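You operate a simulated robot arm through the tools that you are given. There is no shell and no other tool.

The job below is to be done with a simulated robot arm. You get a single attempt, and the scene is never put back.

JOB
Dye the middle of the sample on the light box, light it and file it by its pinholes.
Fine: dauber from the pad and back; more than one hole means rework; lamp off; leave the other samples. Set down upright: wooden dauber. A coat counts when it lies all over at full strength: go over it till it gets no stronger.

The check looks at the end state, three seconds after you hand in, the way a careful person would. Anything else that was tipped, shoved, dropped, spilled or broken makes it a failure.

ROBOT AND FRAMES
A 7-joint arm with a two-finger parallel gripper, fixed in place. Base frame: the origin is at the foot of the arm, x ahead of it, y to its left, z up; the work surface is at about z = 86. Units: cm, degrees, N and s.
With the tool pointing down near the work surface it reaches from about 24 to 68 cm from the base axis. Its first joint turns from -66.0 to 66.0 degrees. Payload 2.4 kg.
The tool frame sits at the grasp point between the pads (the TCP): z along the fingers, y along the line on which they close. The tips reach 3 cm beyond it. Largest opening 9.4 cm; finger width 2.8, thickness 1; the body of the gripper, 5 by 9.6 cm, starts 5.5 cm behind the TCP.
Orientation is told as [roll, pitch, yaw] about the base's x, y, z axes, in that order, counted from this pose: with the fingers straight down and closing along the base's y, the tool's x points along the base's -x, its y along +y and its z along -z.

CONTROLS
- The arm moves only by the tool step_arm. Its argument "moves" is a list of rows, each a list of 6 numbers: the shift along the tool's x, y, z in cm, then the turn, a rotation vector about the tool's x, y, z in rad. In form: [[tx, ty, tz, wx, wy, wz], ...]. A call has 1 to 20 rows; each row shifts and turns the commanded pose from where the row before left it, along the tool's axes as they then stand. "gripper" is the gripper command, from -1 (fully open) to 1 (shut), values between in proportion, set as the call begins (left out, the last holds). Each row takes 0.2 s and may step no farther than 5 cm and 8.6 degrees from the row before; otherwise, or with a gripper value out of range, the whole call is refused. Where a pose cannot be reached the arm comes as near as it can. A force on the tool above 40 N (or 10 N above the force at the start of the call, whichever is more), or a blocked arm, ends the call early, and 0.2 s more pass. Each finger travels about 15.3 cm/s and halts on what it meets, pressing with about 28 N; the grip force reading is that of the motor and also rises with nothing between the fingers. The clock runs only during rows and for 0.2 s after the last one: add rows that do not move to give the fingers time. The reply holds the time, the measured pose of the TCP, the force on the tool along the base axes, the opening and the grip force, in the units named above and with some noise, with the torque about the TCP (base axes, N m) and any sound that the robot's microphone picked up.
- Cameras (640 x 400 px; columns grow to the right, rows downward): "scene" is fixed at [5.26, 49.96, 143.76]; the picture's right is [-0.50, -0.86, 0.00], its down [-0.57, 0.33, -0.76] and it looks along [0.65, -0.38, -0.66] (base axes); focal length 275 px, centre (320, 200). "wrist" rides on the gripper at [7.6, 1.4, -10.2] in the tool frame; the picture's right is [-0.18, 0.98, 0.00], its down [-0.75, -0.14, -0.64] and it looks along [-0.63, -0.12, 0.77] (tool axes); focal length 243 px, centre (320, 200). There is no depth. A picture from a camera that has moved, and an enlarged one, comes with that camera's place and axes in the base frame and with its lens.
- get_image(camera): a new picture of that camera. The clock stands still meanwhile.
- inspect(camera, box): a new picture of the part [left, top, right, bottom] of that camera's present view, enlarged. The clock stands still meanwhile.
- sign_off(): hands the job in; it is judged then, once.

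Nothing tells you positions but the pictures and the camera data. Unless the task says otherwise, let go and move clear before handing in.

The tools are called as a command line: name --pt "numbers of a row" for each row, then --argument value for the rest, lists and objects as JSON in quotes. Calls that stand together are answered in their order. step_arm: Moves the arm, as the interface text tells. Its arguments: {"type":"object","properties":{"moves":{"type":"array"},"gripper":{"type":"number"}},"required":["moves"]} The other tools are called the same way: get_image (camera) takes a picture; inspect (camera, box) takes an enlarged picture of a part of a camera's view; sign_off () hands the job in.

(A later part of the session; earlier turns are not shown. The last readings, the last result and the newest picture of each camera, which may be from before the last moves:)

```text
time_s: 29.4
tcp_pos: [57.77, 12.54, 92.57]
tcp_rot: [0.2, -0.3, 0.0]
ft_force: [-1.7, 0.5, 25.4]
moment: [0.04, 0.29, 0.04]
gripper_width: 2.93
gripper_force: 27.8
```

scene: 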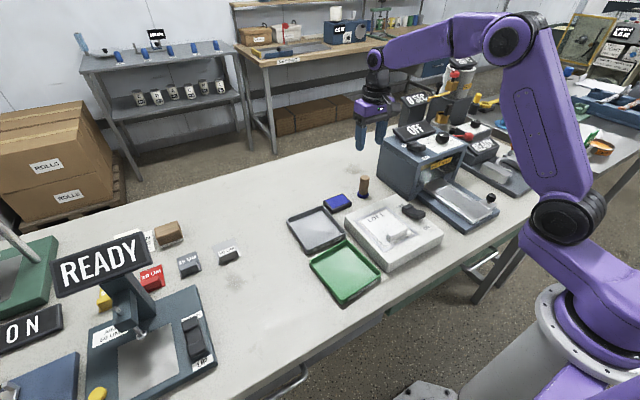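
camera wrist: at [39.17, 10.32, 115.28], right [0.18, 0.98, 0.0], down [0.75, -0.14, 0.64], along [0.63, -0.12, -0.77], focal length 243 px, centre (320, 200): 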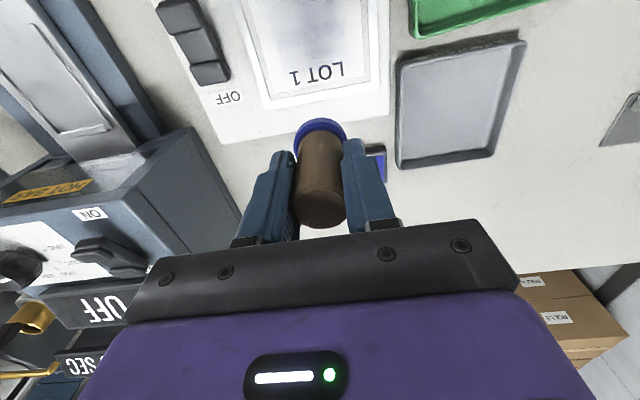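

The centre of pressure has moved inward, so it is about flush now. Holding, then lifting to check.

step_arm --pt "0 0 0 0 0 0" --pt "0 0 0 0 0 0" --pt "0 0 0 0 0 0" --pt "0 0 -0.2 0 0 0" --pt "0 0 -1.0 0 0 0" --pt "0 0 -1.5 0 0 0" --pt "0 0 0 0 0 0" --gripper 1

inspect --camera "wrist" --box '[240, 60, 400, 240]'

inspect --camera "scene" --box '[325, 150, 385, 205]'

```text
time_s: 31.0
tcp_pos: [57.83, 12.53, 95.19]
tcp_rot: [0.0, 0.2, 0.0]
ft_force: [0.0, -0.1, -2.0]
moment: [0.06, 0.05, -0.01]
gripper_width: 2.93
gripper_force: 28.2
```

```text
2.22 times, centred on (320, 150) of wrist
camera zoom: at [50.4, 13.84, 105.44], right [0.18, 0.98, 0.0], down [0.75, -0.14, 0.64], along [0.63, -0.12, -0.77], focal length 539 px, centre (320, 311)
```

zoom: 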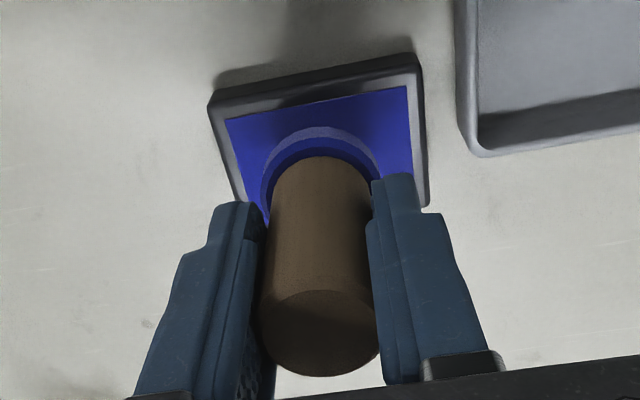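

```text
7.27 times, centred on (355, 178) of scene
camera zoom: at [5.27, 49.96, 143.76], right [-0.5, -0.86, 0.0], down [-0.57, 0.33, -0.76], along [0.65, -0.38, -0.66], focal length 1998 px, centre (66, 364)
```

zoom: 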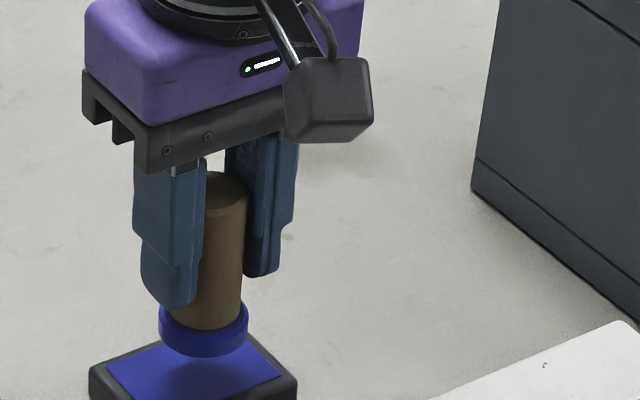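

The dauber holds close to straight and about 0.3 cm higher in the grip. Now I'll carry it back over the sample's middle and come down slowly.

step_arm --pt "0 0 -2.0 0 0 0" --pt "0 0 -2.5 0 0 0" --pt "1.5 -0.3 0 0 0 0" --pt "2.5 -0.55 0 0 0 0" --pt "2.5 -0.55 0 0 0 0" --pt "2.5 -0.55 0 0 0 0" --pt "2.5 -0.55 0 0 0 0" --pt "2.5 -0.55 0 0 0 0" --pt "2.0 -0.45 0 0 0 0" --pt "1.35 -0.12 0 0 0 0" --pt "0 0 0 0 0 0" --pt "0 0 1.5 0 0 0" --pt "0 0 1.4 0 0 0" --pt "0 0 0 0 0 0" --pt "0 0 0 0 0 0" --gripper 1

inspect --camera "scene" --box '[350, 180, 430, 250]'

inspect --camera "wrist" --box '[220, 0, 420, 240]'

```text
time_s: 34.2
tcp_pos: [40.27, 9.04, 96.8]
tcp_rot: [0.0, 0.1, 0.1]
ft_force: [-0.2, 0.5, -1.1]
moment: [-0.02, -0.04, 0.0]
gripper_width: 2.93
gripper_force: 27.7
```

```text
5.71 times, centred on (390, 215) of scene
camera zoom: at [5.27, 49.96, 143.76], right [-0.5, -0.86, 0.0], down [-0.57, 0.33, -0.76], along [0.65, -0.38, -0.66], focal length 1570 px, centre (-80, 114)
```

zoom: 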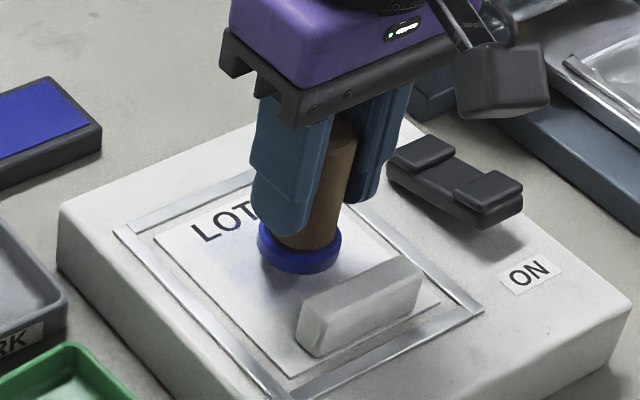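

```text
1.67 times, centred on (320, 120) of wrist
camera zoom: at [32.96, 10.36, 106.98], right [0.18, 0.98, 0.0], down [0.75, -0.14, 0.64], along [0.63, -0.12, -0.77], focal length 404 px, centre (320, 333)
```

zoom: 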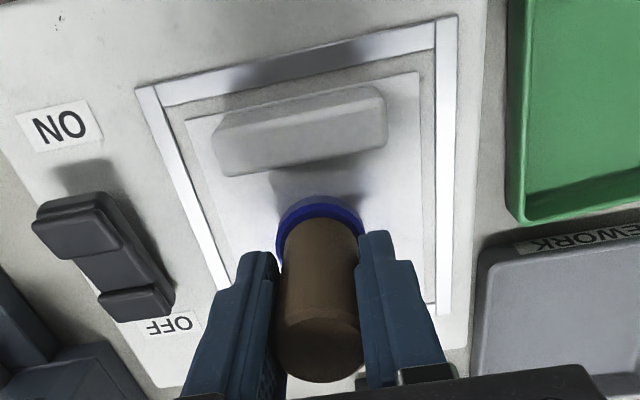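

Positioned above the middle, clear of the tab. Going down in small steps.

step_arm --pt "0 0 0.25 0 0 0" --pt "0 0 0.25 0 0 0" --pt "0 0 0.15 0 0 0" --pt "0 0 0.1 0 0 0" --pt "0 0 0 0 0 0" --gripper 1

```text
time_s: 35.4
tcp_pos: [40.37, 8.96, 96.05]
tcp_rot: [0.1, 0.1, 0.0]
ft_force: [0.4, -0.6, -1.3]
moment: [0.0, 0.0, -0.04]
gripper_width: 2.96
gripper_force: 27.9
```

step_arm --pt "0 0 0.1 0 0 0" --pt "0 0 0.1 0 0 0" --pt "0 0 0.1 0 0 0" --pt "0 0 0 0 0 0" --gripper 1

```text
time_s: 36.4
tcp_pos: [40.33, 8.93, 95.84]
tcp_rot: [0.1, 0.0, 0.0]
ft_force: [-0.1, 0.0, -0.4]
moment: [0.02, 0.0, 0.02]
gripper_width: 2.93
gripper_force: 28.1
```

step_arm --pt "0 0 0.08 0 0 0" --pt "0 0 0.08 0 0 0" --pt "0 0 0 0 0 0" --gripper 1

```text
time_s: 37.2
tcp_pos: [40.33, 8.94, 95.54]
tcp_rot: [0.0, 0.0, 0.0]
ft_force: [0.1, 0.2, 5.2]
moment: [-0.05, 0.09, -0.02]
gripper_width: 2.93
gripper_force: 27.8
```

Contact at about z 95.55. Pressing to roughly 12 N and holding.

step_arm --pt "0 0 0.09 0 0 0" --pt "0 0 0 0 0 0" --pt "0 0 0 0 0 0" --pt "0 0 0 0 0 0" --gripper 1

```text
time_s: 38.2
tcp_pos: [40.5, 9.03, 95.62]
tcp_rot: [0.1, -0.1, 0.1]
ft_force: [-0.9, -0.8, 23.8]
moment: [-0.03, 0.12, 0.0]
gripper_width: 2.9
gripper_force: 27.5
```

Firm, flush dab (about 24 N, a bit more than needed). I'll lift slightly and dab to the side in +y.

step_arm --pt "0 0 -0.3 0 0 0" --pt "0 0 -0.6 0 0 0" --pt "0 0.8 0 0 0 0" --pt "0 0.8 0 0 0 0" --pt "0 0 0 0 0 0" --pt "0 0 0.5 0 0 0" --pt "0 0 0.25 0 0 0" --pt "0 0 0.1 0 0 0" --pt "0 0 0 0 0 0" --gripper 1

```text
time_s: 40.2
tcp_pos: [40.47, 10.42, 95.62]
tcp_rot: [0.0, -0.1, 0.0]
ft_force: [-4.2, -0.7, 23.5]
moment: [-0.11, 0.28, -0.02]
gripper_width: 2.94
gripper_force: 28.1
```

Good contact. Next a dab on the -y side, slightly lighter.

step_arm --pt "0 0 -0.3 0 0 0" --pt "0 0 -0.55 0 0 0" --pt "0 -1.0 0 0 0 0" --pt "0 -1.2 0 0 0 0" --pt "0 -1.0 0 0 0 0" --pt "0 0 0 0 0 0" --pt "0 0 0.5 0 0 0" --pt "0 0 0.2 0 0 0" --pt "0 0 0.1 0 0 0" --pt "0 0 0 0 0 0" --gripper 1

```text
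time_s: 42.4
tcp_pos: [40.59, 7.35, 95.51]
tcp_rot: [0.0, -0.1, 0.0]
ft_force: [-0.6, -1.2, 9.7]
moment: [-0.06, 0.12, 0.01]
gripper_width: 2.92
gripper_force: 28.1
```

Good dab at 10 N. Next toward the far side (+x), then I'll back away for a look.

step_arm --pt "0 0 -0.3 0 0 0" --pt "0 0 -0.5 0 0 0" --pt "-0.6 0.8 0 0 0 0" --pt "-0.6 0.8 0 0 0 0" --pt "0 0 0 0 0 0" --pt "0 0 0.5 0 0 0" --pt "0 0 0.2 0 0 0" --pt "0 0 0.1 0 0 0" --pt "0 0 0 0 0 0" --gripper 1

step_arm --pt "0 0 -0.3 0 0 0" --pt "0 0 -1.0 0 0 0" --pt "0 0 -2.0 0 0 0" --pt "0 0 -1.5 0 0 0" --pt "-2 0 -1.0 0 0 0" --pt "-2 0 0 0 0 0" --pt "-2 0 0 0 0 0" --pt "-2 0 0 0 0 0" --pt "0 0 0 0 0 0" --pt "0 0 0 0 0 0" --gripper 1

inspect --camera "scene" --box '[362, 203, 422, 245]'

inspect --camera "wrist" --box '[220, 0, 420, 240]'

```text
time_s: 44.4
tcp_pos: [41.7, 8.86, 95.55]
tcp_rot: [-0.1, 0.0, 0.0]
ft_force: [-0.5, 0.3, 4.6]
moment: [-0.02, 0.03, 0.0]
gripper_width: 2.9
gripper_force: 28.0
```

```text
time_s: 46.6
tcp_pos: [49.77, 8.86, 101.24]
tcp_rot: [0.0, 0.1, 0.0]
ft_force: [0.7, -0.6, 0.0]
moment: [0.01, -0.02, -0.03]
gripper_width: 2.91
gripper_force: 28.1
```

```text
9.52 times, centred on (392, 224) of scene
camera zoom: at [5.27, 49.96, 143.76], right [-0.5, -0.86, 0.0], down [-0.57, 0.33, -0.76], along [0.65, -0.38, -0.66], focal length 2616 px, centre (-366, -29)
```

zoom: 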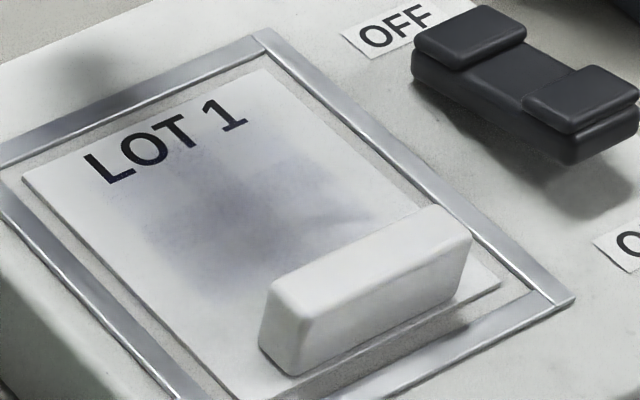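

```text
1.67 times, centred on (320, 120) of wrist
camera zoom: at [42.26, 10.19, 111.59], right [0.18, 0.98, 0.0], down [0.75, -0.14, 0.64], along [0.63, -0.12, -0.77], focal length 404 px, centre (320, 333)
```

zoom: 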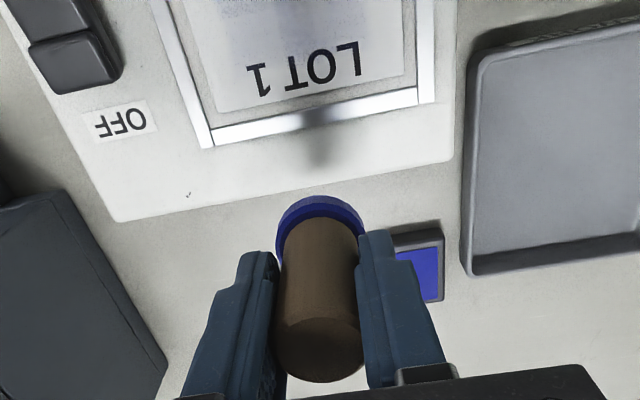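

I'll compare at the same zoom as before to see how much stronger the coat got.

inspect --camera "scene" --box '[368, 208, 416, 240]'

```text
12.50 times, centred on (392, 224) of scene
camera zoom: at [5.27, 49.96, 143.76], right [-0.5, -0.86, 0.0], down [-0.57, 0.33, -0.76], along [0.65, -0.38, -0.66], focal length 3433 px, centre (-580, -100)
```

zoom: 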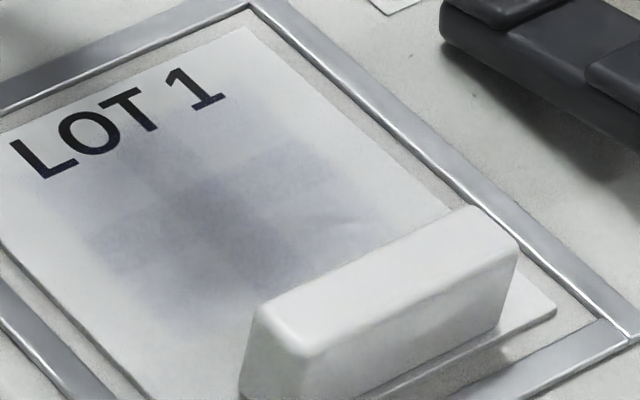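

The change is hard to judge with the arm's shadow on the sample. I'll move to the pad (to re-ink anyway) and look from there.

step_arm --pt "-2.0 1.0 0 0 0 0" --pt "-2.0 1.0 0 0 0 0" --pt "-2.0 1.0 0 0 0 0" --pt "-1.95 0.7 0 0 0 0" --pt "0 0 2.0 0 0 0" --pt "0 0 2.0 0 0 0" --pt "0 0 2.0 0 0 0" --pt "0 0 1.5 0 0 0" --pt "0 0 0 0 0 0" --pt "0 0 0 0 0 0" --gripper 1

inspect --camera "scene" --box '[345, 190, 445, 255]'

inspect --camera "scene" --box '[368, 208, 416, 240]'

get_image --camera "wrist"

```text
time_s: 48.8
tcp_pos: [57.68, 12.67, 93.9]
tcp_rot: [0.1, 0.0, 0.1]
ft_force: [0.0, 0.8, -1.5]
moment: [-0.01, 0.04, -0.04]
gripper_width: 2.93
gripper_force: 28.1
```

```text
6.15 times, centred on (395, 222) of scene
camera zoom: at [5.27, 49.96, 143.76], right [-0.5, -0.86, 0.0], down [-0.57, 0.33, -0.76], along [0.65, -0.38, -0.66], focal length 1690 px, centre (-142, 62)
```

zoom: 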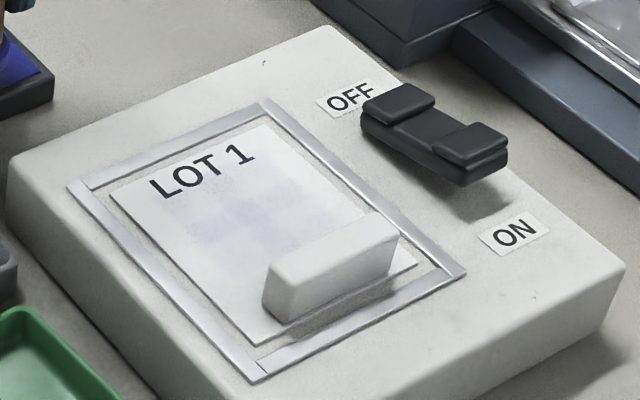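

```text
12.50 times, centred on (392, 224) of scene
camera zoom: at [5.27, 49.96, 143.76], right [-0.5, -0.86, 0.0], down [-0.57, 0.33, -0.76], along [0.65, -0.38, -0.66], focal length 3433 px, centre (-580, -100)
```

zoom: 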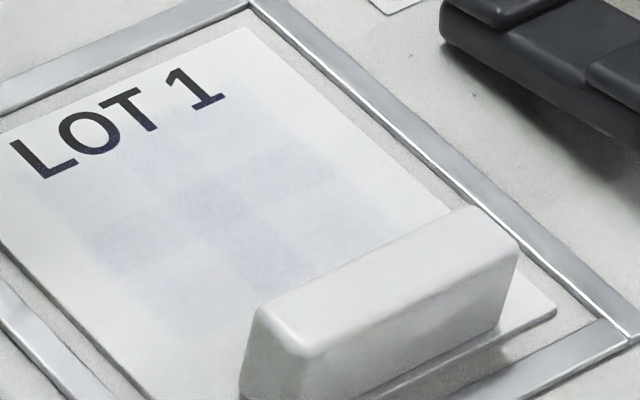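

```text
taken
camera wrist: at [50.21, 14.07, 104.13], right [0.18, 0.98, 0.0], down [0.75, -0.14, 0.64], along [0.63, -0.12, -0.77], focal length 243 px, centre (320, 200)
```

wrist: 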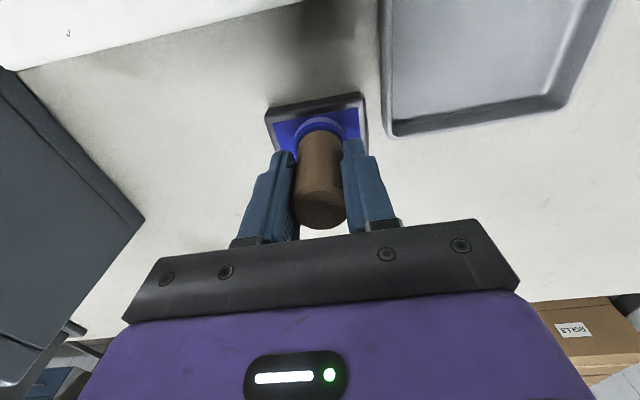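

With the shadow gone, the coat is very faint, so each brief touch adds only a little. I'll ink the dauber with a longer dwell on the felt.

step_arm --pt "-0.2 -0.05 0.3 0 0 0" --pt "0 0 0.4 0 0 0" --pt "0 0 0.3 0 0 0" --pt "0 0 0.12 0 0 0" --pt "0 0 0.1 0 0 0" --pt "0 0 0 0 0 0" --pt "0 0 0 0 0 0" --gripper 1

```text
time_s: 50.4
tcp_pos: [57.85, 12.54, 92.61]
tcp_rot: [0.0, 0.0, 0.0]
ft_force: [1.0, -0.4, -1.4]
moment: [-0.02, 0.01, 0.0]
gripper_width: 2.9
gripper_force: 27.9
```

step_arm --pt "0 0 0.1 0 0 0" --pt "0 0 0.08 0 0 0" --pt "0 0 0 0 0 0" --gripper 1

```text
time_s: 51.2
tcp_pos: [57.78, 12.68, 92.56]
tcp_rot: [0.0, -0.1, -0.1]
ft_force: [-4.4, -0.5, 19.0]
moment: [-0.04, 0.35, -0.02]
gripper_width: 2.95
gripper_force: 28.1
```

In contact at 19 N; easing slightly and dwelling on the felt.

step_arm --pt "0 0 -0.04 0 0 0" --pt "0 0 0 0 0 0" --pt "0 0 0 0 0 0" --pt "0 0 0 0 0 0" --pt "0 0 0 0 0 0" --pt "0 0 0 0 0 0" --pt "0 0 0 0 0 0" --pt "0 0 0 0 0 0" --pt "0 0 0 0 0 0" --pt "0 0 0 0 0 0" --pt "0 0 0 0 0 0" --pt "0 0 0 0 0 0" --pt "0 0 0 0 0 0" --pt "0 0 0 0 0 0" --pt "0 0 0 0 0 0" --gripper 1

step_arm --pt "0 0 -0.3 0 0 0" --pt "0 0 -1.5 0 0 0" --pt "0 0 -2.5 0 0 0" --pt "0 0 -3.0 0 0 0" --pt "1.5 -0.3 0 0 0 0" --pt "2.5 -0.55 0 0 0 0" --pt "2.5 -0.55 0 0 0 0" --pt "2.5 -0.55 0 0 0 0" --pt "2.5 -0.55 0 0 0 0" --pt "2.5 -0.55 0 0 0 0" --pt "2.0 -0.45 0 0 0 0" --pt "1.35 -0.15 0 0 0 0" --pt "0 0 0 0 0 0" --pt "0 0 1.5 0 0 0" --pt "0 0 1.5 0 0 0" --pt "0 0 0.6 0 0 0" --pt "0 0 0 0 0 0" --gripper 1

```text
time_s: 54.4
tcp_pos: [57.82, 12.62, 92.63]
tcp_rot: [0.0, -0.1, 0.0]
ft_force: [2.4, -0.7, 19.9]
moment: [0.06, -0.08, -0.02]
gripper_width: 2.91
gripper_force: 27.9
```

```text
time_s: 58.0
tcp_pos: [40.43, 9.0, 96.28]
tcp_rot: [0.0, -0.1, 0.0]
ft_force: [0.2, -0.7, 0.4]
moment: [0.02, -0.05, 0.03]
gripper_width: 2.93
gripper_force: 28.0
```

Above the middle again. Pressing at the centre and dwelling to see if dwell time strengthens the coat.

step_arm --pt "0 0 0.3 0 0 0" --pt "0 0 0.2 0 0 0" --pt "0 0 0.1 0 0 0" --pt "0 0 0.06 0 0 0" --pt "0 0 0 0 0 0" --pt "0 0 0 0 0 0" --gripper 1

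```text
time_s: 59.4
tcp_pos: [40.37, 8.89, 95.59]
tcp_rot: [0.0, 0.0, 0.0]
ft_force: [-0.3, -0.5, -0.8]
moment: [0.0, 0.03, 0.01]
gripper_width: 2.92
gripper_force: 28.2
```

step_arm --pt "0 0 0.08 0 0 0" --pt "0 0 0.06 0 0 0" --pt "0 0 0 0 0 0" --pt "0 0 0 0 0 0" --gripper 1

```text
time_s: 60.4
tcp_pos: [40.5, 8.93, 95.47]
tcp_rot: [-0.1, -0.3, -0.1]
ft_force: [-2.7, -3.7, 28.7]
moment: [-0.09, 0.12, 0.01]
gripper_width: 2.9
gripper_force: 28.1
```

Contact at 29 N; easing slightly and dwelling about 3 s.

step_arm --pt "0 0 -0.06 0 0 0" --pt "0 0 0 0 0 0" --pt "0 0 0 0 0 0" --pt "0 0 0 0 0 0" --pt "0 0 0 0 0 0" --pt "0 0 0 0 0 0" --pt "0 0 0 0 0 0" --pt "0 0 0 0 0 0" --pt "0 0 0 0 0 0" --pt "0 0 0 0 0 0" --pt "0 0 0 0 0 0" --pt "0 0 0 0 0 0" --pt "0 0 0 0 0 0" --pt "0 0 0 0 0 0" --pt "0 0 0 0 0 0" --pt "0 0 0 0 0 0" --gripper 1

step_arm --pt "0 0 -0.3 0 0 0" --pt "0 0 -1.5 0 0 0" --pt "0 0 -2.5 0 0 0" --pt "0 0 -1.0 0 0 0" --pt "-2.0 0 0 0 0 0" --pt "-2.5 0.5 0 0 0 0" --pt "-2.5 0.5 0 0 0 0" --pt "-2.5 0.7 0 0 0 0" --pt "-2.5 0.7 0 0 0 0" --pt "-2.5 0.6 0 0 0 0" --pt "-1.5 0.4 0 0 0 0" --pt "-1.35 0.25 0 0 0 0" --pt "0 0 0 0 0 0" --gripper 1

inspect --camera "scene" --box '[368, 208, 416, 240]'

inspect --camera "scene" --box '[345, 190, 445, 255]'

```text
time_s: 63.8
tcp_pos: [40.54, 8.95, 95.58]
tcp_rot: [0.0, 0.1, 0.1]
ft_force: [-0.6, 0.0, 16.4]
moment: [-0.01, 0.0, 0.0]
gripper_width: 2.92
gripper_force: 27.8
```

```text
time_s: 66.6
tcp_pos: [57.71, 12.51, 100.93]
tcp_rot: [0.0, 0.1, -0.1]
ft_force: [-0.2, 0.5, -0.2]
moment: [-0.02, 0.0, 0.0]
gripper_width: 2.9
gripper_force: 27.9
```

```text
12.50 times, centred on (392, 224) of scene
camera zoom: at [5.27, 49.96, 143.76], right [-0.5, -0.86, 0.0], down [-0.57, 0.33, -0.76], along [0.65, -0.38, -0.66], focal length 3433 px, centre (-580, -100)
```

zoom: 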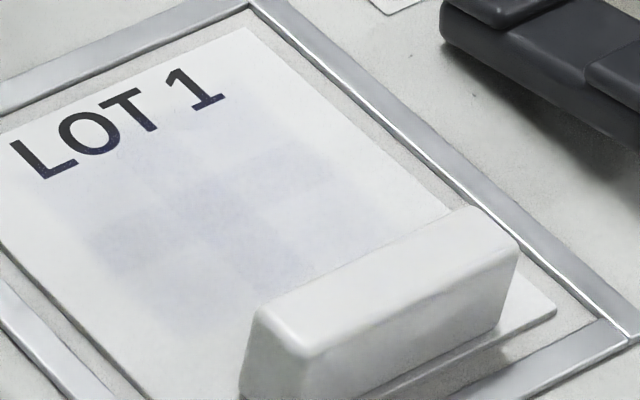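

```text
6.15 times, centred on (395, 222) of scene
camera zoom: at [5.27, 49.96, 143.76], right [-0.5, -0.86, 0.0], down [-0.57, 0.33, -0.76], along [0.65, -0.38, -0.66], focal length 1690 px, centre (-142, 62)
```

zoom: 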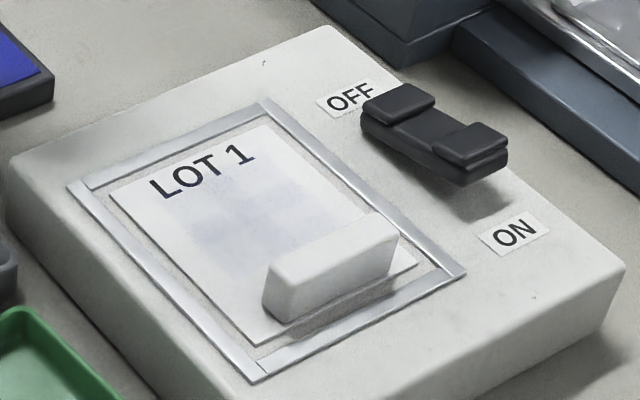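

The coat grows only slightly with dwell, so it likely needs going over with fresh ink. I'll re-ink with two presses and then try gentle rubbing strokes.

step_arm --pt "0 0 2.0 0 0 0" --pt "0 0 2.0 0 0 0" --pt "0 0 2.0 0 0 0" --pt "0 0 1.5 0 0 0" --pt "0 0 0.5 0 0 0" --pt "0 0 0.15 0 0 0" --pt "0 0 0.08 0 0 0" --pt "0 0 0 0 0 0" --pt "0 0 0 0 0 0" --gripper 1

```text
time_s: 68.6
tcp_pos: [57.78, 12.54, 92.45]
tcp_rot: [-0.1, 0.0, 0.0]
ft_force: [-0.8, 0.2, 4.4]
moment: [0.06, 0.08, 0.0]
gripper_width: 2.93
gripper_force: 27.9
```

step_arm --pt "0 0 0.06 0 0 0" --pt "0 0 0 0 0 0" --pt "0 0 0 0 0 0" --pt "0 0 -0.4 0 0 0" --pt "0 0.6 0 0 0 0" --pt "0 0 0.4 0 0 0" --pt "0 0 0 0 0 0" --pt "0 0 0 0 0 0" --pt "0 0 -0.4 0 0 0" --pt "0 -1.2 0 0 0 0" --pt "0 0 0.4 0 0 0" --pt "0 0 0 0 0 0" --pt "0 0 0 0 0 0" --gripper 1

step_arm --pt "0 0 -0.3 0 0 0" --pt "0 0.6 -1.5 0 0 0" --pt "0 0 -2.5 0 0 0" --pt "0 0 -3.0 0 0 0" --pt "1.5 -0.3 0 0 0 0" --pt "2.5 -0.55 0 0 0 0" --pt "2.5 -0.55 0 0 0 0" --pt "2.5 -0.55 0 0 0 0" --pt "2.5 -0.55 0 0 0 0" --pt "2.5 -0.55 0 0 0 0" --pt "2.0 -0.45 0 0 0 0" --pt "1.35 -0.15 0 0 0 0" --pt "0 0 0 0 0 0" --pt "0 0 1.5 0 0 0" --pt "0 0 1.5 0 0 0" --pt "0 0 0.8 0 0 0" --pt "0 0 0.2 0 0 0" --pt "0 0 0.1 0 0 0" --pt "0 0 0 0 0 0" --gripper 1

```text
time_s: 71.4
tcp_pos: [57.68, 11.83, 92.41]
tcp_rot: [0.0, 0.1, 0.0]
ft_force: [-1.1, 1.2, 6.0]
moment: [0.0, 0.1, 0.01]
gripper_width: 2.93
gripper_force: 28.2
```

```text
time_s: 75.4
tcp_pos: [40.32, 8.92, 95.82]
tcp_rot: [0.0, -0.1, 0.0]
ft_force: [-0.8, -0.1, -0.2]
moment: [0.0, 0.01, 0.0]
gripper_width: 2.93
gripper_force: 27.6
```

step_arm --pt "0 0 0.1 0 0 0" --pt "0 0 0.08 0 0 0" --pt "0 0 0 0 0 0" --gripper 1

```text
time_s: 76.2
tcp_pos: [40.38, 8.88, 95.5]
tcp_rot: [0.0, 0.0, 0.0]
ft_force: [0.3, 0.6, -1.1]
moment: [-0.03, 0.0, 0.0]
gripper_width: 2.9
gripper_force: 27.5
```

step_arm --pt "0 0 0.06 0 0 0" --pt "0 0 0.05 0 0 0" --pt "0 0 0 0 0 0" --gripper 1

```text
time_s: 77.0
tcp_pos: [40.39, 8.95, 95.54]
tcp_rot: [-0.1, -0.1, 0.1]
ft_force: [-1.3, 1.8, 12.2]
moment: [0.05, 0.06, 0.02]
gripper_width: 2.93
gripper_force: 28.3
```

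In contact at 12 N. I'll ease off a touch and try one slow stroke in +y, watching the forces.

step_arm --pt "0 0 -0.04 0 0 0" --pt "0 0.2 0 0 0 0" --pt "0 0.3 0 0 0 0" --pt "0 0.3 0 0 0 0" --pt "0 0.3 0 0 0 0" --pt "0 0.3 0 0 0 0" --gripper 1

inspect --camera "scene" --box '[345, 180, 445, 255]'

```text
time_s: 78.4
tcp_pos: [40.41, 10.26, 95.4]
tcp_rot: [0.0, 0.0, 0.0]
ft_force: [0.4, -7.8, 19.5]
moment: [-0.39, -0.04, -0.02]
gripper_width: 2.91
gripper_force: 27.7
```

```text
5.33 times, centred on (395, 218) of scene
camera zoom: at [5.24, 49.94, 143.77], right [-0.5, -0.86, 0.0], down [-0.57, 0.33, -0.76], along [0.65, -0.38, -0.66], focal length 1465 px, centre (-80, 107)
```

zoom: 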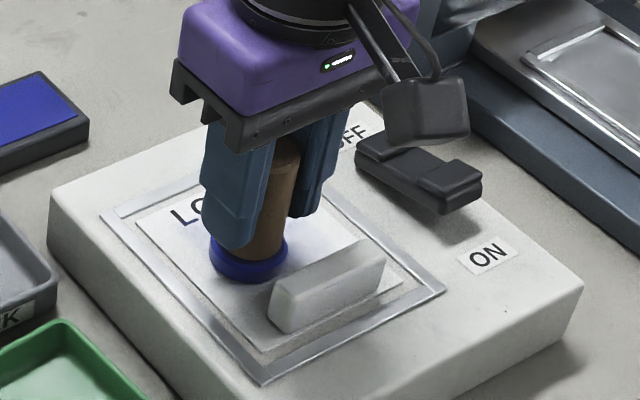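

The stroke dragged the sample slightly, so rubbing isn't ideal. I'll lift off and look at the effect.

step_arm --pt "0 0 -0.3 0 0 0" --pt "0 0 -1.5 0 0 0" --pt "0 0 -2.5 0 0 0" --pt "0 0 -1.0 0 0 0" --pt "-2.0 0 0 0 0 0" --pt "-2.5 0.3 0 0 0 0" --pt "-2.5 0.3 0 0 0 0" --pt "-2.5 0.4 0 0 0 0" --pt "-2.5 0.4 0 0 0 0" --pt "-2.5 0.4 0 0 0 0" --pt "-1.5 0.25 0 0 0 0" --pt "-1.35 0.2 0 0 0 0" --pt "0 0 0 0 0 0" --gripper 1

inspect --camera "scene" --box '[368, 208, 416, 240]'

inspect --camera "scene" --box '[345, 190, 445, 255]'

```text
time_s: 81.2
tcp_pos: [57.85, 12.59, 100.69]
tcp_rot: [0.0, 0.0, 0.0]
ft_force: [0.0, -0.6, 0.0]
moment: [0.0, 0.01, 0.03]
gripper_width: 2.95
gripper_force: 28.4
```

```text
12.50 times, centred on (392, 224) of scene
camera zoom: at [5.27, 49.96, 143.76], right [-0.5, -0.86, 0.0], down [-0.57, 0.33, -0.76], along [0.65, -0.38, -0.66], focal length 3433 px, centre (-580, -100)
```

zoom: 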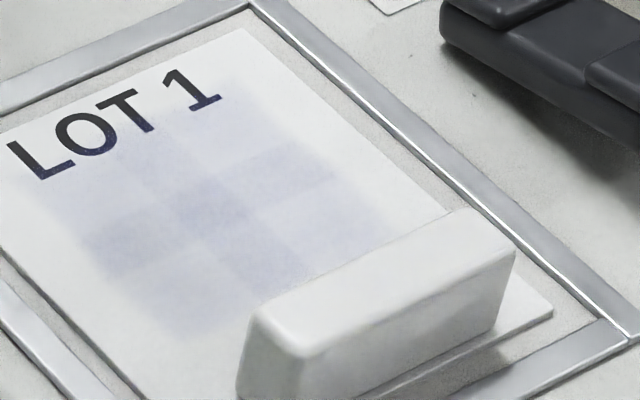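

```text
6.15 times, centred on (395, 222) of scene
camera zoom: at [5.27, 49.96, 143.76], right [-0.5, -0.86, 0.0], down [-0.57, 0.33, -0.76], along [0.65, -0.38, -0.66], focal length 1690 px, centre (-142, 62)
```

zoom: 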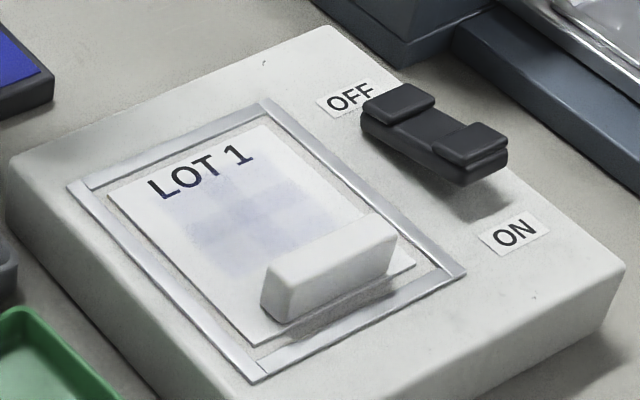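

Now the zone is clearly visible: roughly x 38.7–43.7, y 6.1–12.4, with stronger colour after that pass. I'll repeat: several presses on the pad, then strokes over the zone.

step_arm --pt "0 0 2.0 0 0 0" --pt "0 0 2.0 0 0 0" --pt "0 0 2.0 0 0 0" --pt "0 0 1.5 0 0 0" --pt "0 0 0.55 0 0 0" --pt "0 0 0.15 0 0 0" --pt "0 0 0.06 0 0 0" --pt "0 0 0 0 0 0" --pt "0 0 0 0 0 0" --pt "0 0 -0.4 0 0 0" --pt "0 0.6 0 0 0 0" --pt "0 0 0.4 0 0 0" --pt "0 0 0 0 0 0" --pt "0 0 0 0 0 0" --pt "0 0 -0.4 0 0 0" --pt "0 -1.2 0 0 0 0" --pt "0 0 0.4 0 0 0" --pt "0 0 0 0 0 0" --pt "0 0 0 0 0 0" --gripper 1

step_arm --pt "0 0 -0.3 0 0 0" --pt "0 0.6 -1.5 0 0 0" --pt "0 0 -2.5 0 0 0" --pt "0 0 -3.0 0 0 0" --pt "1.5 -0.3 0 0 0 0" --pt "2.5 -0.55 0 0 0 0" --pt "2.5 -0.55 0 0 0 0" --pt "2.5 -0.55 0 0 0 0" --pt "2.5 -0.55 0 0 0 0" --pt "2.5 -0.55 0 0 0 0" --pt "2.0 -0.3 0 0 0 0" --pt "1.0 -0.1 0 0 0 0" --pt "0 0 0 0 0 0" --pt "0 0 1.5 0 0 0" --pt "0 0 1.5 0 0 0" --pt "0 0 1.0 0 0 0" --pt "0 0 0.15 0 0 0" --pt "0 0 0 0 0 0" --gripper 1

```text
time_s: 85.2
tcp_pos: [57.82, 12.08, 92.5]
tcp_rot: [0.0, -0.1, -0.1]
ft_force: [-3.9, 1.0, 13.1]
moment: [0.02, 0.3, 0.01]
gripper_width: 2.9
gripper_force: 28.8
```

```text
time_s: 89.0
tcp_pos: [40.81, 9.21, 95.61]
tcp_rot: [0.0, 0.0, 0.1]
ft_force: [0.6, 0.0, -0.6]
moment: [-0.02, -0.03, 0.02]
gripper_width: 2.93
gripper_force: 28.4
```

Above the zone. Now touching down and stroking back and forth in y.

step_arm --pt "0 0 0.1 0 0 0" --pt "0 0 0.1 0 0 0" --pt "0 0.2 0 0 0 0" --pt "0 0.3 0 0 0 0" --pt "0 0.4 0 0 0 0" --pt "0 0.4 0 0 0 0" --pt "0 -0.2 0 0 0 0" --pt "0 -0.4 0 0 0 0" --pt "0 -0.4 0 0 0 0" --pt "0 -0.4 0 0 0 0" --pt "0 -0.4 0 0 0 0" --pt "0 -0.4 0 0 0 0" --pt "0 -0.4 0 0 0 0" --pt "0 0.2 0 0 0 0" --pt "0 0.4 0 0 0 0" --pt "0 0.4 0 0 0 0" --pt "0 0.3 0 0 0 0" --gripper 1

```text
time_s: 92.6
tcp_pos: [40.83, 9.21, 95.37]
tcp_rot: [0.0, 0.1, 0.0]
ft_force: [1.1, -6.9, 14.9]
moment: [-0.31, -0.03, -0.02]
gripper_width: 2.92
gripper_force: 28.1
```

Contact held at 15 N. Now strokes in x, then lift and look.

step_arm --pt "0 0 -0.02 0 0 0" --pt "-0.2 0 0 0 0 0" --pt "-0.3 0 0 0 0 0" --pt "-0.4 0 0 0 0 0" --pt "0.2 0 0 0 0 0" --pt "0.4 0 0 0 0 0" --pt "0.4 0 0 0 0 0" --pt "0.4 0 0 0 0 0" --pt "0.4 0 0 0 0 0" --pt "-0.2 0 0 0 0 0" --pt "-0.4 0 0 0 0 0" --pt "-0.3 0 0 0 0 0" --gripper 1

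step_arm --pt "0 0 -0.3 0 0 0" --pt "0 0 -1.5 0 0 0" --pt "0 0 -2.5 0 0 0" --pt "0 0 -1.0 0 0 0" --pt "-2.0 0.1 0 0 0 0" --pt "-2.5 0.55 0 0 0 0" --pt "-2.5 0.55 0 0 0 0" --pt "-2.5 0.55 0 0 0 0" --pt "-2.5 0.55 0 0 0 0" --pt "-2.5 0.55 0 0 0 0" --pt "-1.5 0.4 0 0 0 0" --pt "-1.0 0.2 0 0 0 0" --pt "0 0 0 0 0 0" --gripper 1

inspect --camera "scene" --box '[368, 208, 416, 240]'

inspect --camera "scene" --box '[345, 190, 445, 255]'

```text
time_s: 95.2
tcp_pos: [40.76, 9.07, 95.37]
tcp_rot: [0.0, 0.1, 0.0]
ft_force: [-3.9, 1.9, 7.3]
moment: [0.1, 0.17, 0.0]
gripper_width: 2.91
gripper_force: 28.3
```

```text
time_s: 98.0
tcp_pos: [57.87, 12.49, 100.76]
tcp_rot: [0.0, 0.0, 0.1]
ft_force: [-0.1, -0.7, -0.3]
moment: [0.0, -0.01, 0.0]
gripper_width: 2.91
gripper_force: 27.9
```

```text
12.50 times, centred on (392, 224) of scene
camera zoom: at [5.27, 49.96, 143.76], right [-0.5, -0.86, 0.0], down [-0.57, 0.33, -0.76], along [0.65, -0.38, -0.66], focal length 3433 px, centre (-580, -100)
```

zoom: 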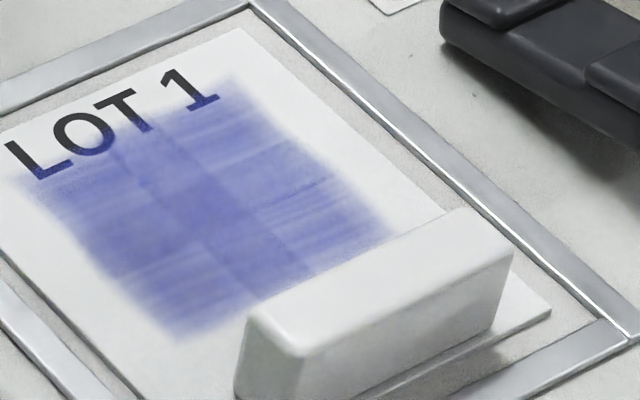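

```text
6.15 times, centred on (395, 222) of scene
camera zoom: at [5.27, 49.96, 143.76], right [-0.5, -0.86, 0.0], down [-0.57, 0.33, -0.76], along [0.65, -0.38, -0.66], focal length 1690 px, centre (-142, 62)
```

zoom: 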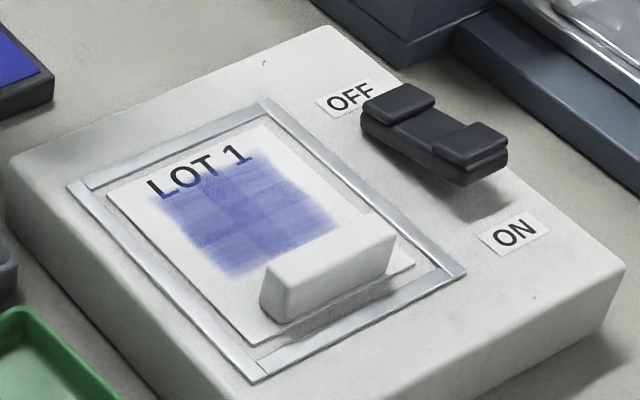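

Strokes work very well: the zone is now about half-strength blue. I'll re-ink and make a raster of strokes over the whole zone, including its corners.

step_arm --pt "0 0 2.0 0 0 0" --pt "0 0 2.0 0 0 0" --pt "0 0 2.0 0 0 0" --pt "0 0 1.5 0 0 0" --pt "0 0 0.55 0 0 0" --pt "0 0 0.15 0 0 0" --pt "0 0 0.07 0 0 0" --pt "0 0 0 0 0 0" --pt "0 0 0 0 0 0" --pt "0 0 -0.4 0 0 0" --pt "0 0.6 0 0 0 0" --pt "0 0 0.4 0 0 0" --pt "0 0 0 0 0 0" --pt "0 0 0 0 0 0" --pt "0 0 -0.4 0 0 0" --pt "0 -1.2 0 0 0 0" --pt "0 0 0.4 0 0 0" --pt "0 0 0 0 0 0" --pt "0 0 0 0 0 0" --gripper 1

step_arm --pt "0 0 -0.3 0 0 0" --pt "0 0.6 -1.5 0 0 0" --pt "0 0 -2.5 0 0 0" --pt "0 0 -3.0 0 0 0" --pt "1.5 -0.3 0 0 0 0" --pt "2.5 -0.55 0 0 0 0" --pt "2.5 -0.55 0 0 0 0" --pt "2.5 -0.55 0 0 0 0" --pt "2.5 -0.55 0 0 0 0" --pt "2.5 -0.55 0 0 0 0" --pt "2.5 -0.3 0 0 0 0" --pt "1.7 -0.1 0 0 0 0" --pt "0 0 0 0 0 0" --pt "0 0 1.5 0 0 0" --pt "0 0 1.5 0 0 0" --pt "0 0 1.0 0 0 0" --pt "0 0 0.15 0 0 0" --pt "0 0 0 0 0 0" --gripper 1

inspect --camera "wrist" --box '[220, 0, 420, 240]'

```text
time_s: 102.0
tcp_pos: [57.76, 12.01, 92.42]
tcp_rot: [-0.1, 0.0, 0.0]
ft_force: [0.2, 0.2, -1.2]
moment: [0.04, 0.03, 0.01]
gripper_width: 2.94
gripper_force: 28.2
```

```text
time_s: 105.8
tcp_pos: [39.47, 9.14, 95.5]
tcp_rot: [-0.1, 0.1, 0.0]
ft_force: [0.8, 0.4, 0.0]
moment: [-0.01, 0.0, -0.02]
gripper_width: 2.95
gripper_force: 27.8
```

```text
1.67 times, centred on (320, 120) of wrist
camera zoom: at [32.09, 10.55, 105.84], right [0.18, 0.98, 0.0], down [0.75, -0.14, 0.64], along [0.63, -0.12, -0.77], focal length 404 px, centre (320, 333)
```

zoom: 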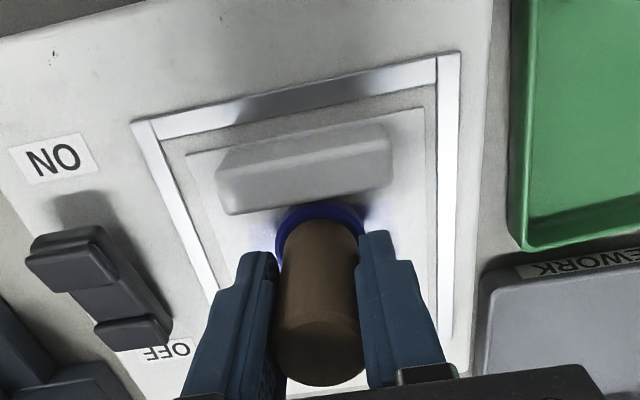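

Clear of the tab. The last pad press was light (the dauber has crept up a hair), so I'll stroke now and press deeper on the pad next time.

step_arm --pt "0 0 0.1 0 0 0" --pt "0 0 0.1 0 0 0" --pt "0 0 0.03 0 0 0" --pt "0 0 0 0 0 0" --gripper 1

```text
time_s: 106.8
tcp_pos: [39.56, 9.25, 95.43]
tcp_rot: [0.0, 0.0, -0.1]
ft_force: [-2.5, 0.8, 7.7]
moment: [0.06, 0.11, 0.04]
gripper_width: 2.93
gripper_force: 28.0
```

Light contact at 8 N. Stroking ±1.8 cm in y along the near row, then shifting to the middle row.

step_arm --pt "0 0.3 0 0 0 0" --pt "0 0.5 0 0 0 0" --pt "0 0.5 0 0 0 0" --pt "0 0.5 0 0 0 0" --pt "0 -0.3 0 0 0 0" --pt "0 -0.5 0 0 0 0" --pt "0 -0.5 0 0 0 0" --pt "0 -0.5 0 0 0 0" --pt "0 -0.5 0 0 0 0" --pt "0 -0.5 0 0 0 0" --pt "0 -0.5 0 0 0 0" --pt "0 -0.3 0 0 0 0" --pt "0 0.3 0 0 0 0" --pt "0 0.5 0 0 0 0" --pt "0 0.5 0 0 0 0" --pt "0 0.5 0 0 0 0" --pt "-0.4 0 0 0 0 0" --pt "-0.5 0 0 0 0 0" --pt "-0.4 0 0 0 0 0" --gripper 1

inspect --camera "scene" --box '[345, 180, 445, 255]'

```text
time_s: 110.8
tcp_pos: [40.9, 9.09, 95.3]
tcp_rot: [0.0, 0.0, -0.1]
ft_force: [-0.4, 0.9, 1.1]
moment: [0.07, -0.02, 0.02]
gripper_width: 2.93
gripper_force: 27.6
```

```text
5.33 times, centred on (395, 218) of scene
camera zoom: at [5.26, 49.96, 143.76], right [-0.5, -0.86, 0.0], down [-0.57, 0.33, -0.76], along [0.65, -0.38, -0.66], focal length 1465 px, centre (-80, 107)
```

zoom: 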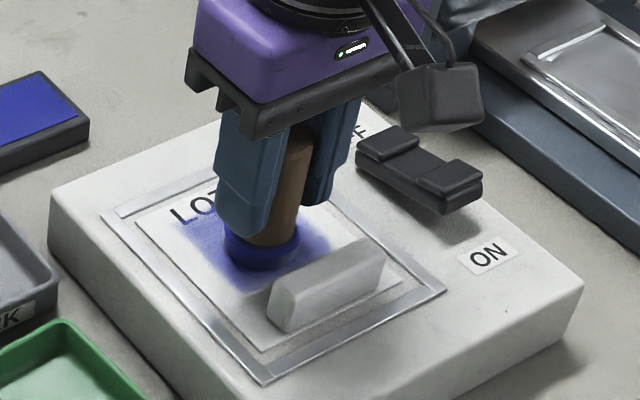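

Contact has become light; lowering 0.6 mm and stroking the middle row.

step_arm --pt "0 0 0.06 0 0 0" --pt "0 0.3 0 0 0 0" --pt "0 0.5 0 0 0 0" --pt "0 0.5 0 0 0 0" --pt "0 0.5 0 0 0 0" --pt "0 -0.3 0 0 0 0" --pt "0 -0.5 0 0 0 0" --pt "0 -0.5 0 0 0 0" --pt "0 -0.5 0 0 0 0" --pt "0 -0.5 0 0 0 0" --pt "0 -0.5 0 0 0 0" --pt "0 -0.5 0 0 0 0" --pt "0 -0.3 0 0 0 0" --pt "0 0.3 0 0 0 0" --pt "0 0.5 0 0 0 0" --pt "0 0.5 0 0 0 0" --pt "0 0.5 0 0 0 0" --pt "-0.4 0 0 0 0 0" --pt "-0.5 0 0 0 0 0" --pt "-0.4 0 0 0 0 0" --gripper 1

```text
time_s: 115.0
tcp_pos: [42.08, 9.1, 95.42]
tcp_rot: [0.0, -0.1, 0.0]
ft_force: [-5.2, -0.5, 13.3]
moment: [0.04, 0.26, -0.01]
gripper_width: 2.94
gripper_force: 28.2
```

Good, 13 N. Now the far row strokes, then lift and look.

step_arm --pt "0 0.3 0 0 0 0" --pt "0 0.5 0 0 0 0" --pt "0 0.5 0 0 0 0" --pt "0 0.5 0 0 0 0" --pt "0 -0.3 0 0 0 0" --pt "0 -0.5 0 0 0 0" --pt "0 -0.5 0 0 0 0" --pt "0 -0.5 0 0 0 0" --pt "0 -0.5 0 0 0 0" --pt "0 -0.5 0 0 0 0" --pt "0 -0.5 0 0 0 0" --pt "0 -0.3 0 0 0 0" --pt "0 0.3 0 0 0 0" --pt "0 0.5 0 0 0 0" --pt "0 0.5 0 0 0 0" --pt "0 0.5 0 0 0 0" --gripper 1

step_arm --pt "0 0 -0.3 0 0 0" --pt "0 0 -1.5 0 0 0" --pt "0 0 -2.5 0 0 0" --pt "0 0 -1.0 0 0 0" --pt "-2.0 0.1 0 0 0 0" --pt "-2.5 0.55 0 0 0 0" --pt "-2.5 0.55 0 0 0 0" --pt "-2.5 0.55 0 0 0 0" --pt "-2.5 0.55 0 0 0 0" --pt "-2.0 0.65 0 0 0 0" --pt "-1.6 0.5 0 0 0 0" --pt "0 0 0 0 0 0" --gripper 1

inspect --camera "scene" --box '[368, 208, 416, 240]'

inspect --camera "scene" --box '[345, 190, 445, 255]'

inspect --camera "scene" --box '[320, 130, 390, 205]'

```text
time_s: 118.4
tcp_pos: [42.24, 9.08, 95.21]
tcp_rot: [0.0, -0.1, 0.0]
ft_force: [0.1, -7.9, 18.8]
moment: [-0.41, -0.04, -0.02]
gripper_width: 2.92
gripper_force: 28.4
```

```text
time_s: 121.0
tcp_pos: [57.64, 12.5, 100.46]
tcp_rot: [0.0, 0.0, 0.0]
ft_force: [-0.4, -0.3, -0.4]
moment: [-0.01, -0.01, 0.01]
gripper_width: 2.93
gripper_force: 28.3
```

```text
12.50 times, centred on (392, 224) of scene
camera zoom: at [5.27, 49.96, 143.76], right [-0.5, -0.86, 0.0], down [-0.57, 0.33, -0.76], along [0.65, -0.38, -0.66], focal length 3433 px, centre (-580, -100)
```

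zoom: 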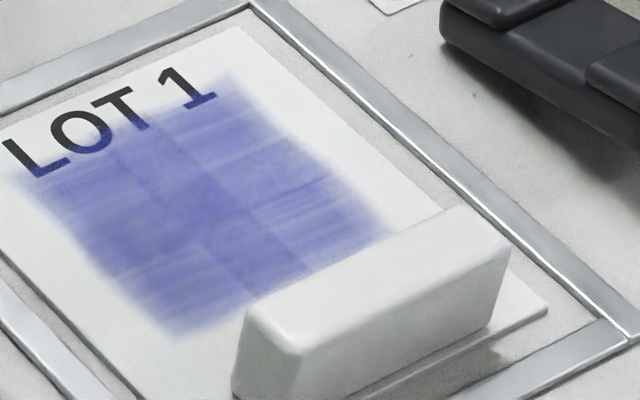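

```text
6.15 times, centred on (395, 222) of scene
camera zoom: at [5.27, 49.96, 143.76], right [-0.5, -0.86, 0.0], down [-0.57, 0.33, -0.76], along [0.65, -0.38, -0.66], focal length 1690 px, centre (-142, 62)
```

zoom: 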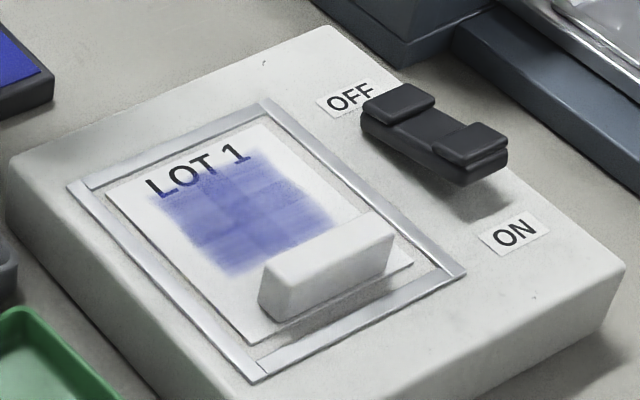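

```text
5.33 times, centred on (355, 168) of scene
camera zoom: at [5.27, 49.96, 143.76], right [-0.5, -0.86, 0.0], down [-0.57, 0.33, -0.76], along [0.65, -0.38, -0.66], focal length 1465 px, centre (133, 373)
```

zoom: 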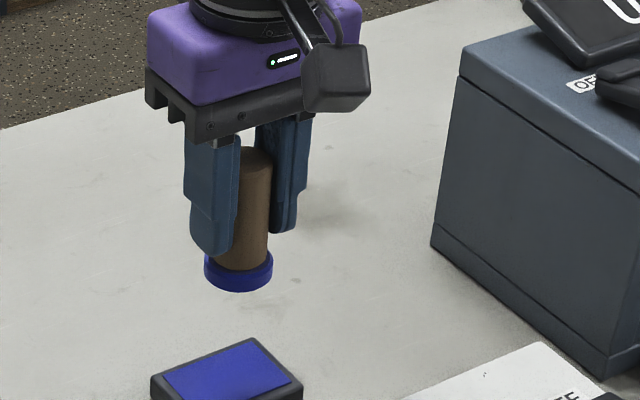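

That pass barely changed it — the previous inking press hadn't really touched. I'll ink properly now, checking the contact force on the pad.

step_arm --pt "0 0 2.0 0 0 0" --pt "0 0 2.0 0 0 0" --pt "0 0 2.0 0 0 0" --pt "0 0 1.5 0 0 0" --pt "0 0 0.5 0 0 0" --pt "0 0 0.15 0 0 0" --pt "0 0 0.08 0 0 0" --pt "0 0 0 0 0 0" --gripper 1

```text
time_s: 122.8
tcp_pos: [57.79, 12.58, 92.39]
tcp_rot: [0.0, 0.1, 0.1]
ft_force: [-0.1, -0.5, -0.6]
moment: [0.0, 0.04, 0.01]
gripper_width: 2.92
gripper_force: 28.0
```

step_arm --pt "0 0 0.08 0 0 0" --pt "0 0 0.06 0 0 0" --pt "0 0 0 0 0 0" --gripper 1

```text
time_s: 123.6
tcp_pos: [57.79, 12.59, 92.24]
tcp_rot: [0.0, -0.1, -0.1]
ft_force: [-3.0, -0.8, 13.8]
moment: [-0.05, 0.17, -0.01]
gripper_width: 2.91
gripper_force: 28.6
```

Good felt contact (14 N). Holding, then pressing at two neighbouring spots.

step_arm --pt "0 0 0 0 0 0" --pt "0 0 0 0 0 0" --pt "0 0 0 0 0 0" --pt "0 0 -0.4 0 0 0" --pt "0 0.6 0 0 0 0" --pt "0 0 0.4 0 0 0" --pt "0 0 0 0 0 0" --pt "0 0 0 0 0 0" --pt "0 0 0 0 0 0" --pt "0 0 -0.4 0 0 0" --pt "0 -1.2 0 0 0 0" --pt "0 0 0.4 0 0 0" --pt "0 0 0 0 0 0" --pt "0 0 0 0 0 0" --pt "0 0 0 0 0 0" --gripper 1

step_arm --pt "0 0 -0.3 0 0 0" --pt "0 0.6 -1.5 0 0 0" --pt "0 0 -2.5 0 0 0" --pt "0 0 -3.0 0 0 0" --pt "1.5 -0.3 0 0 0 0" --pt "2.5 -0.55 0 0 0 0" --pt "2.5 -0.55 0 0 0 0" --pt "2.5 -0.55 0 0 0 0" --pt "2.5 -0.55 0 0 0 0" --pt "2.5 -0.55 0 0 0 0" --pt "2.5 -0.3 0 0 0 0" --pt "1.7 -0.1 0 0 0 0" --pt "0 0 0 0 0 0" --pt "0 0 1.5 0 0 0" --pt "0 0 1.5 0 0 0" --pt "0 0 0.9 0 0 0" --pt "0 0 0.2 0 0 0" --pt "0 0 0.1 0 0 0" --pt "0 0 0 0 0 0" --gripper 1

```text
time_s: 126.8
tcp_pos: [57.88, 12.1, 92.25]
tcp_rot: [0.0, -0.1, -0.1]
ft_force: [-5.5, -0.3, 21.4]
moment: [-0.03, 0.29, 0.0]
gripper_width: 2.91
gripper_force: 27.7
```

```text
time_s: 130.8
tcp_pos: [39.53, 9.12, 95.42]
tcp_rot: [0.0, 0.0, -0.1]
ft_force: [0.8, 0.3, -0.7]
moment: [0.0, -0.01, 0.0]
gripper_width: 2.94
gripper_force: 28.0
```

step_arm --pt "0 0 0.06 0 0 0" --pt "0 0 0.05 0 0 0" --pt "0 0 0 0 0 0" --gripper 1

```text
time_s: 131.6
tcp_pos: [39.59, 9.19, 95.24]
tcp_rot: [-0.1, 0.0, 0.0]
ft_force: [-3.3, -1.5, 12.3]
moment: [-0.08, 0.12, -0.01]
gripper_width: 2.95
gripper_force: 28.0
```

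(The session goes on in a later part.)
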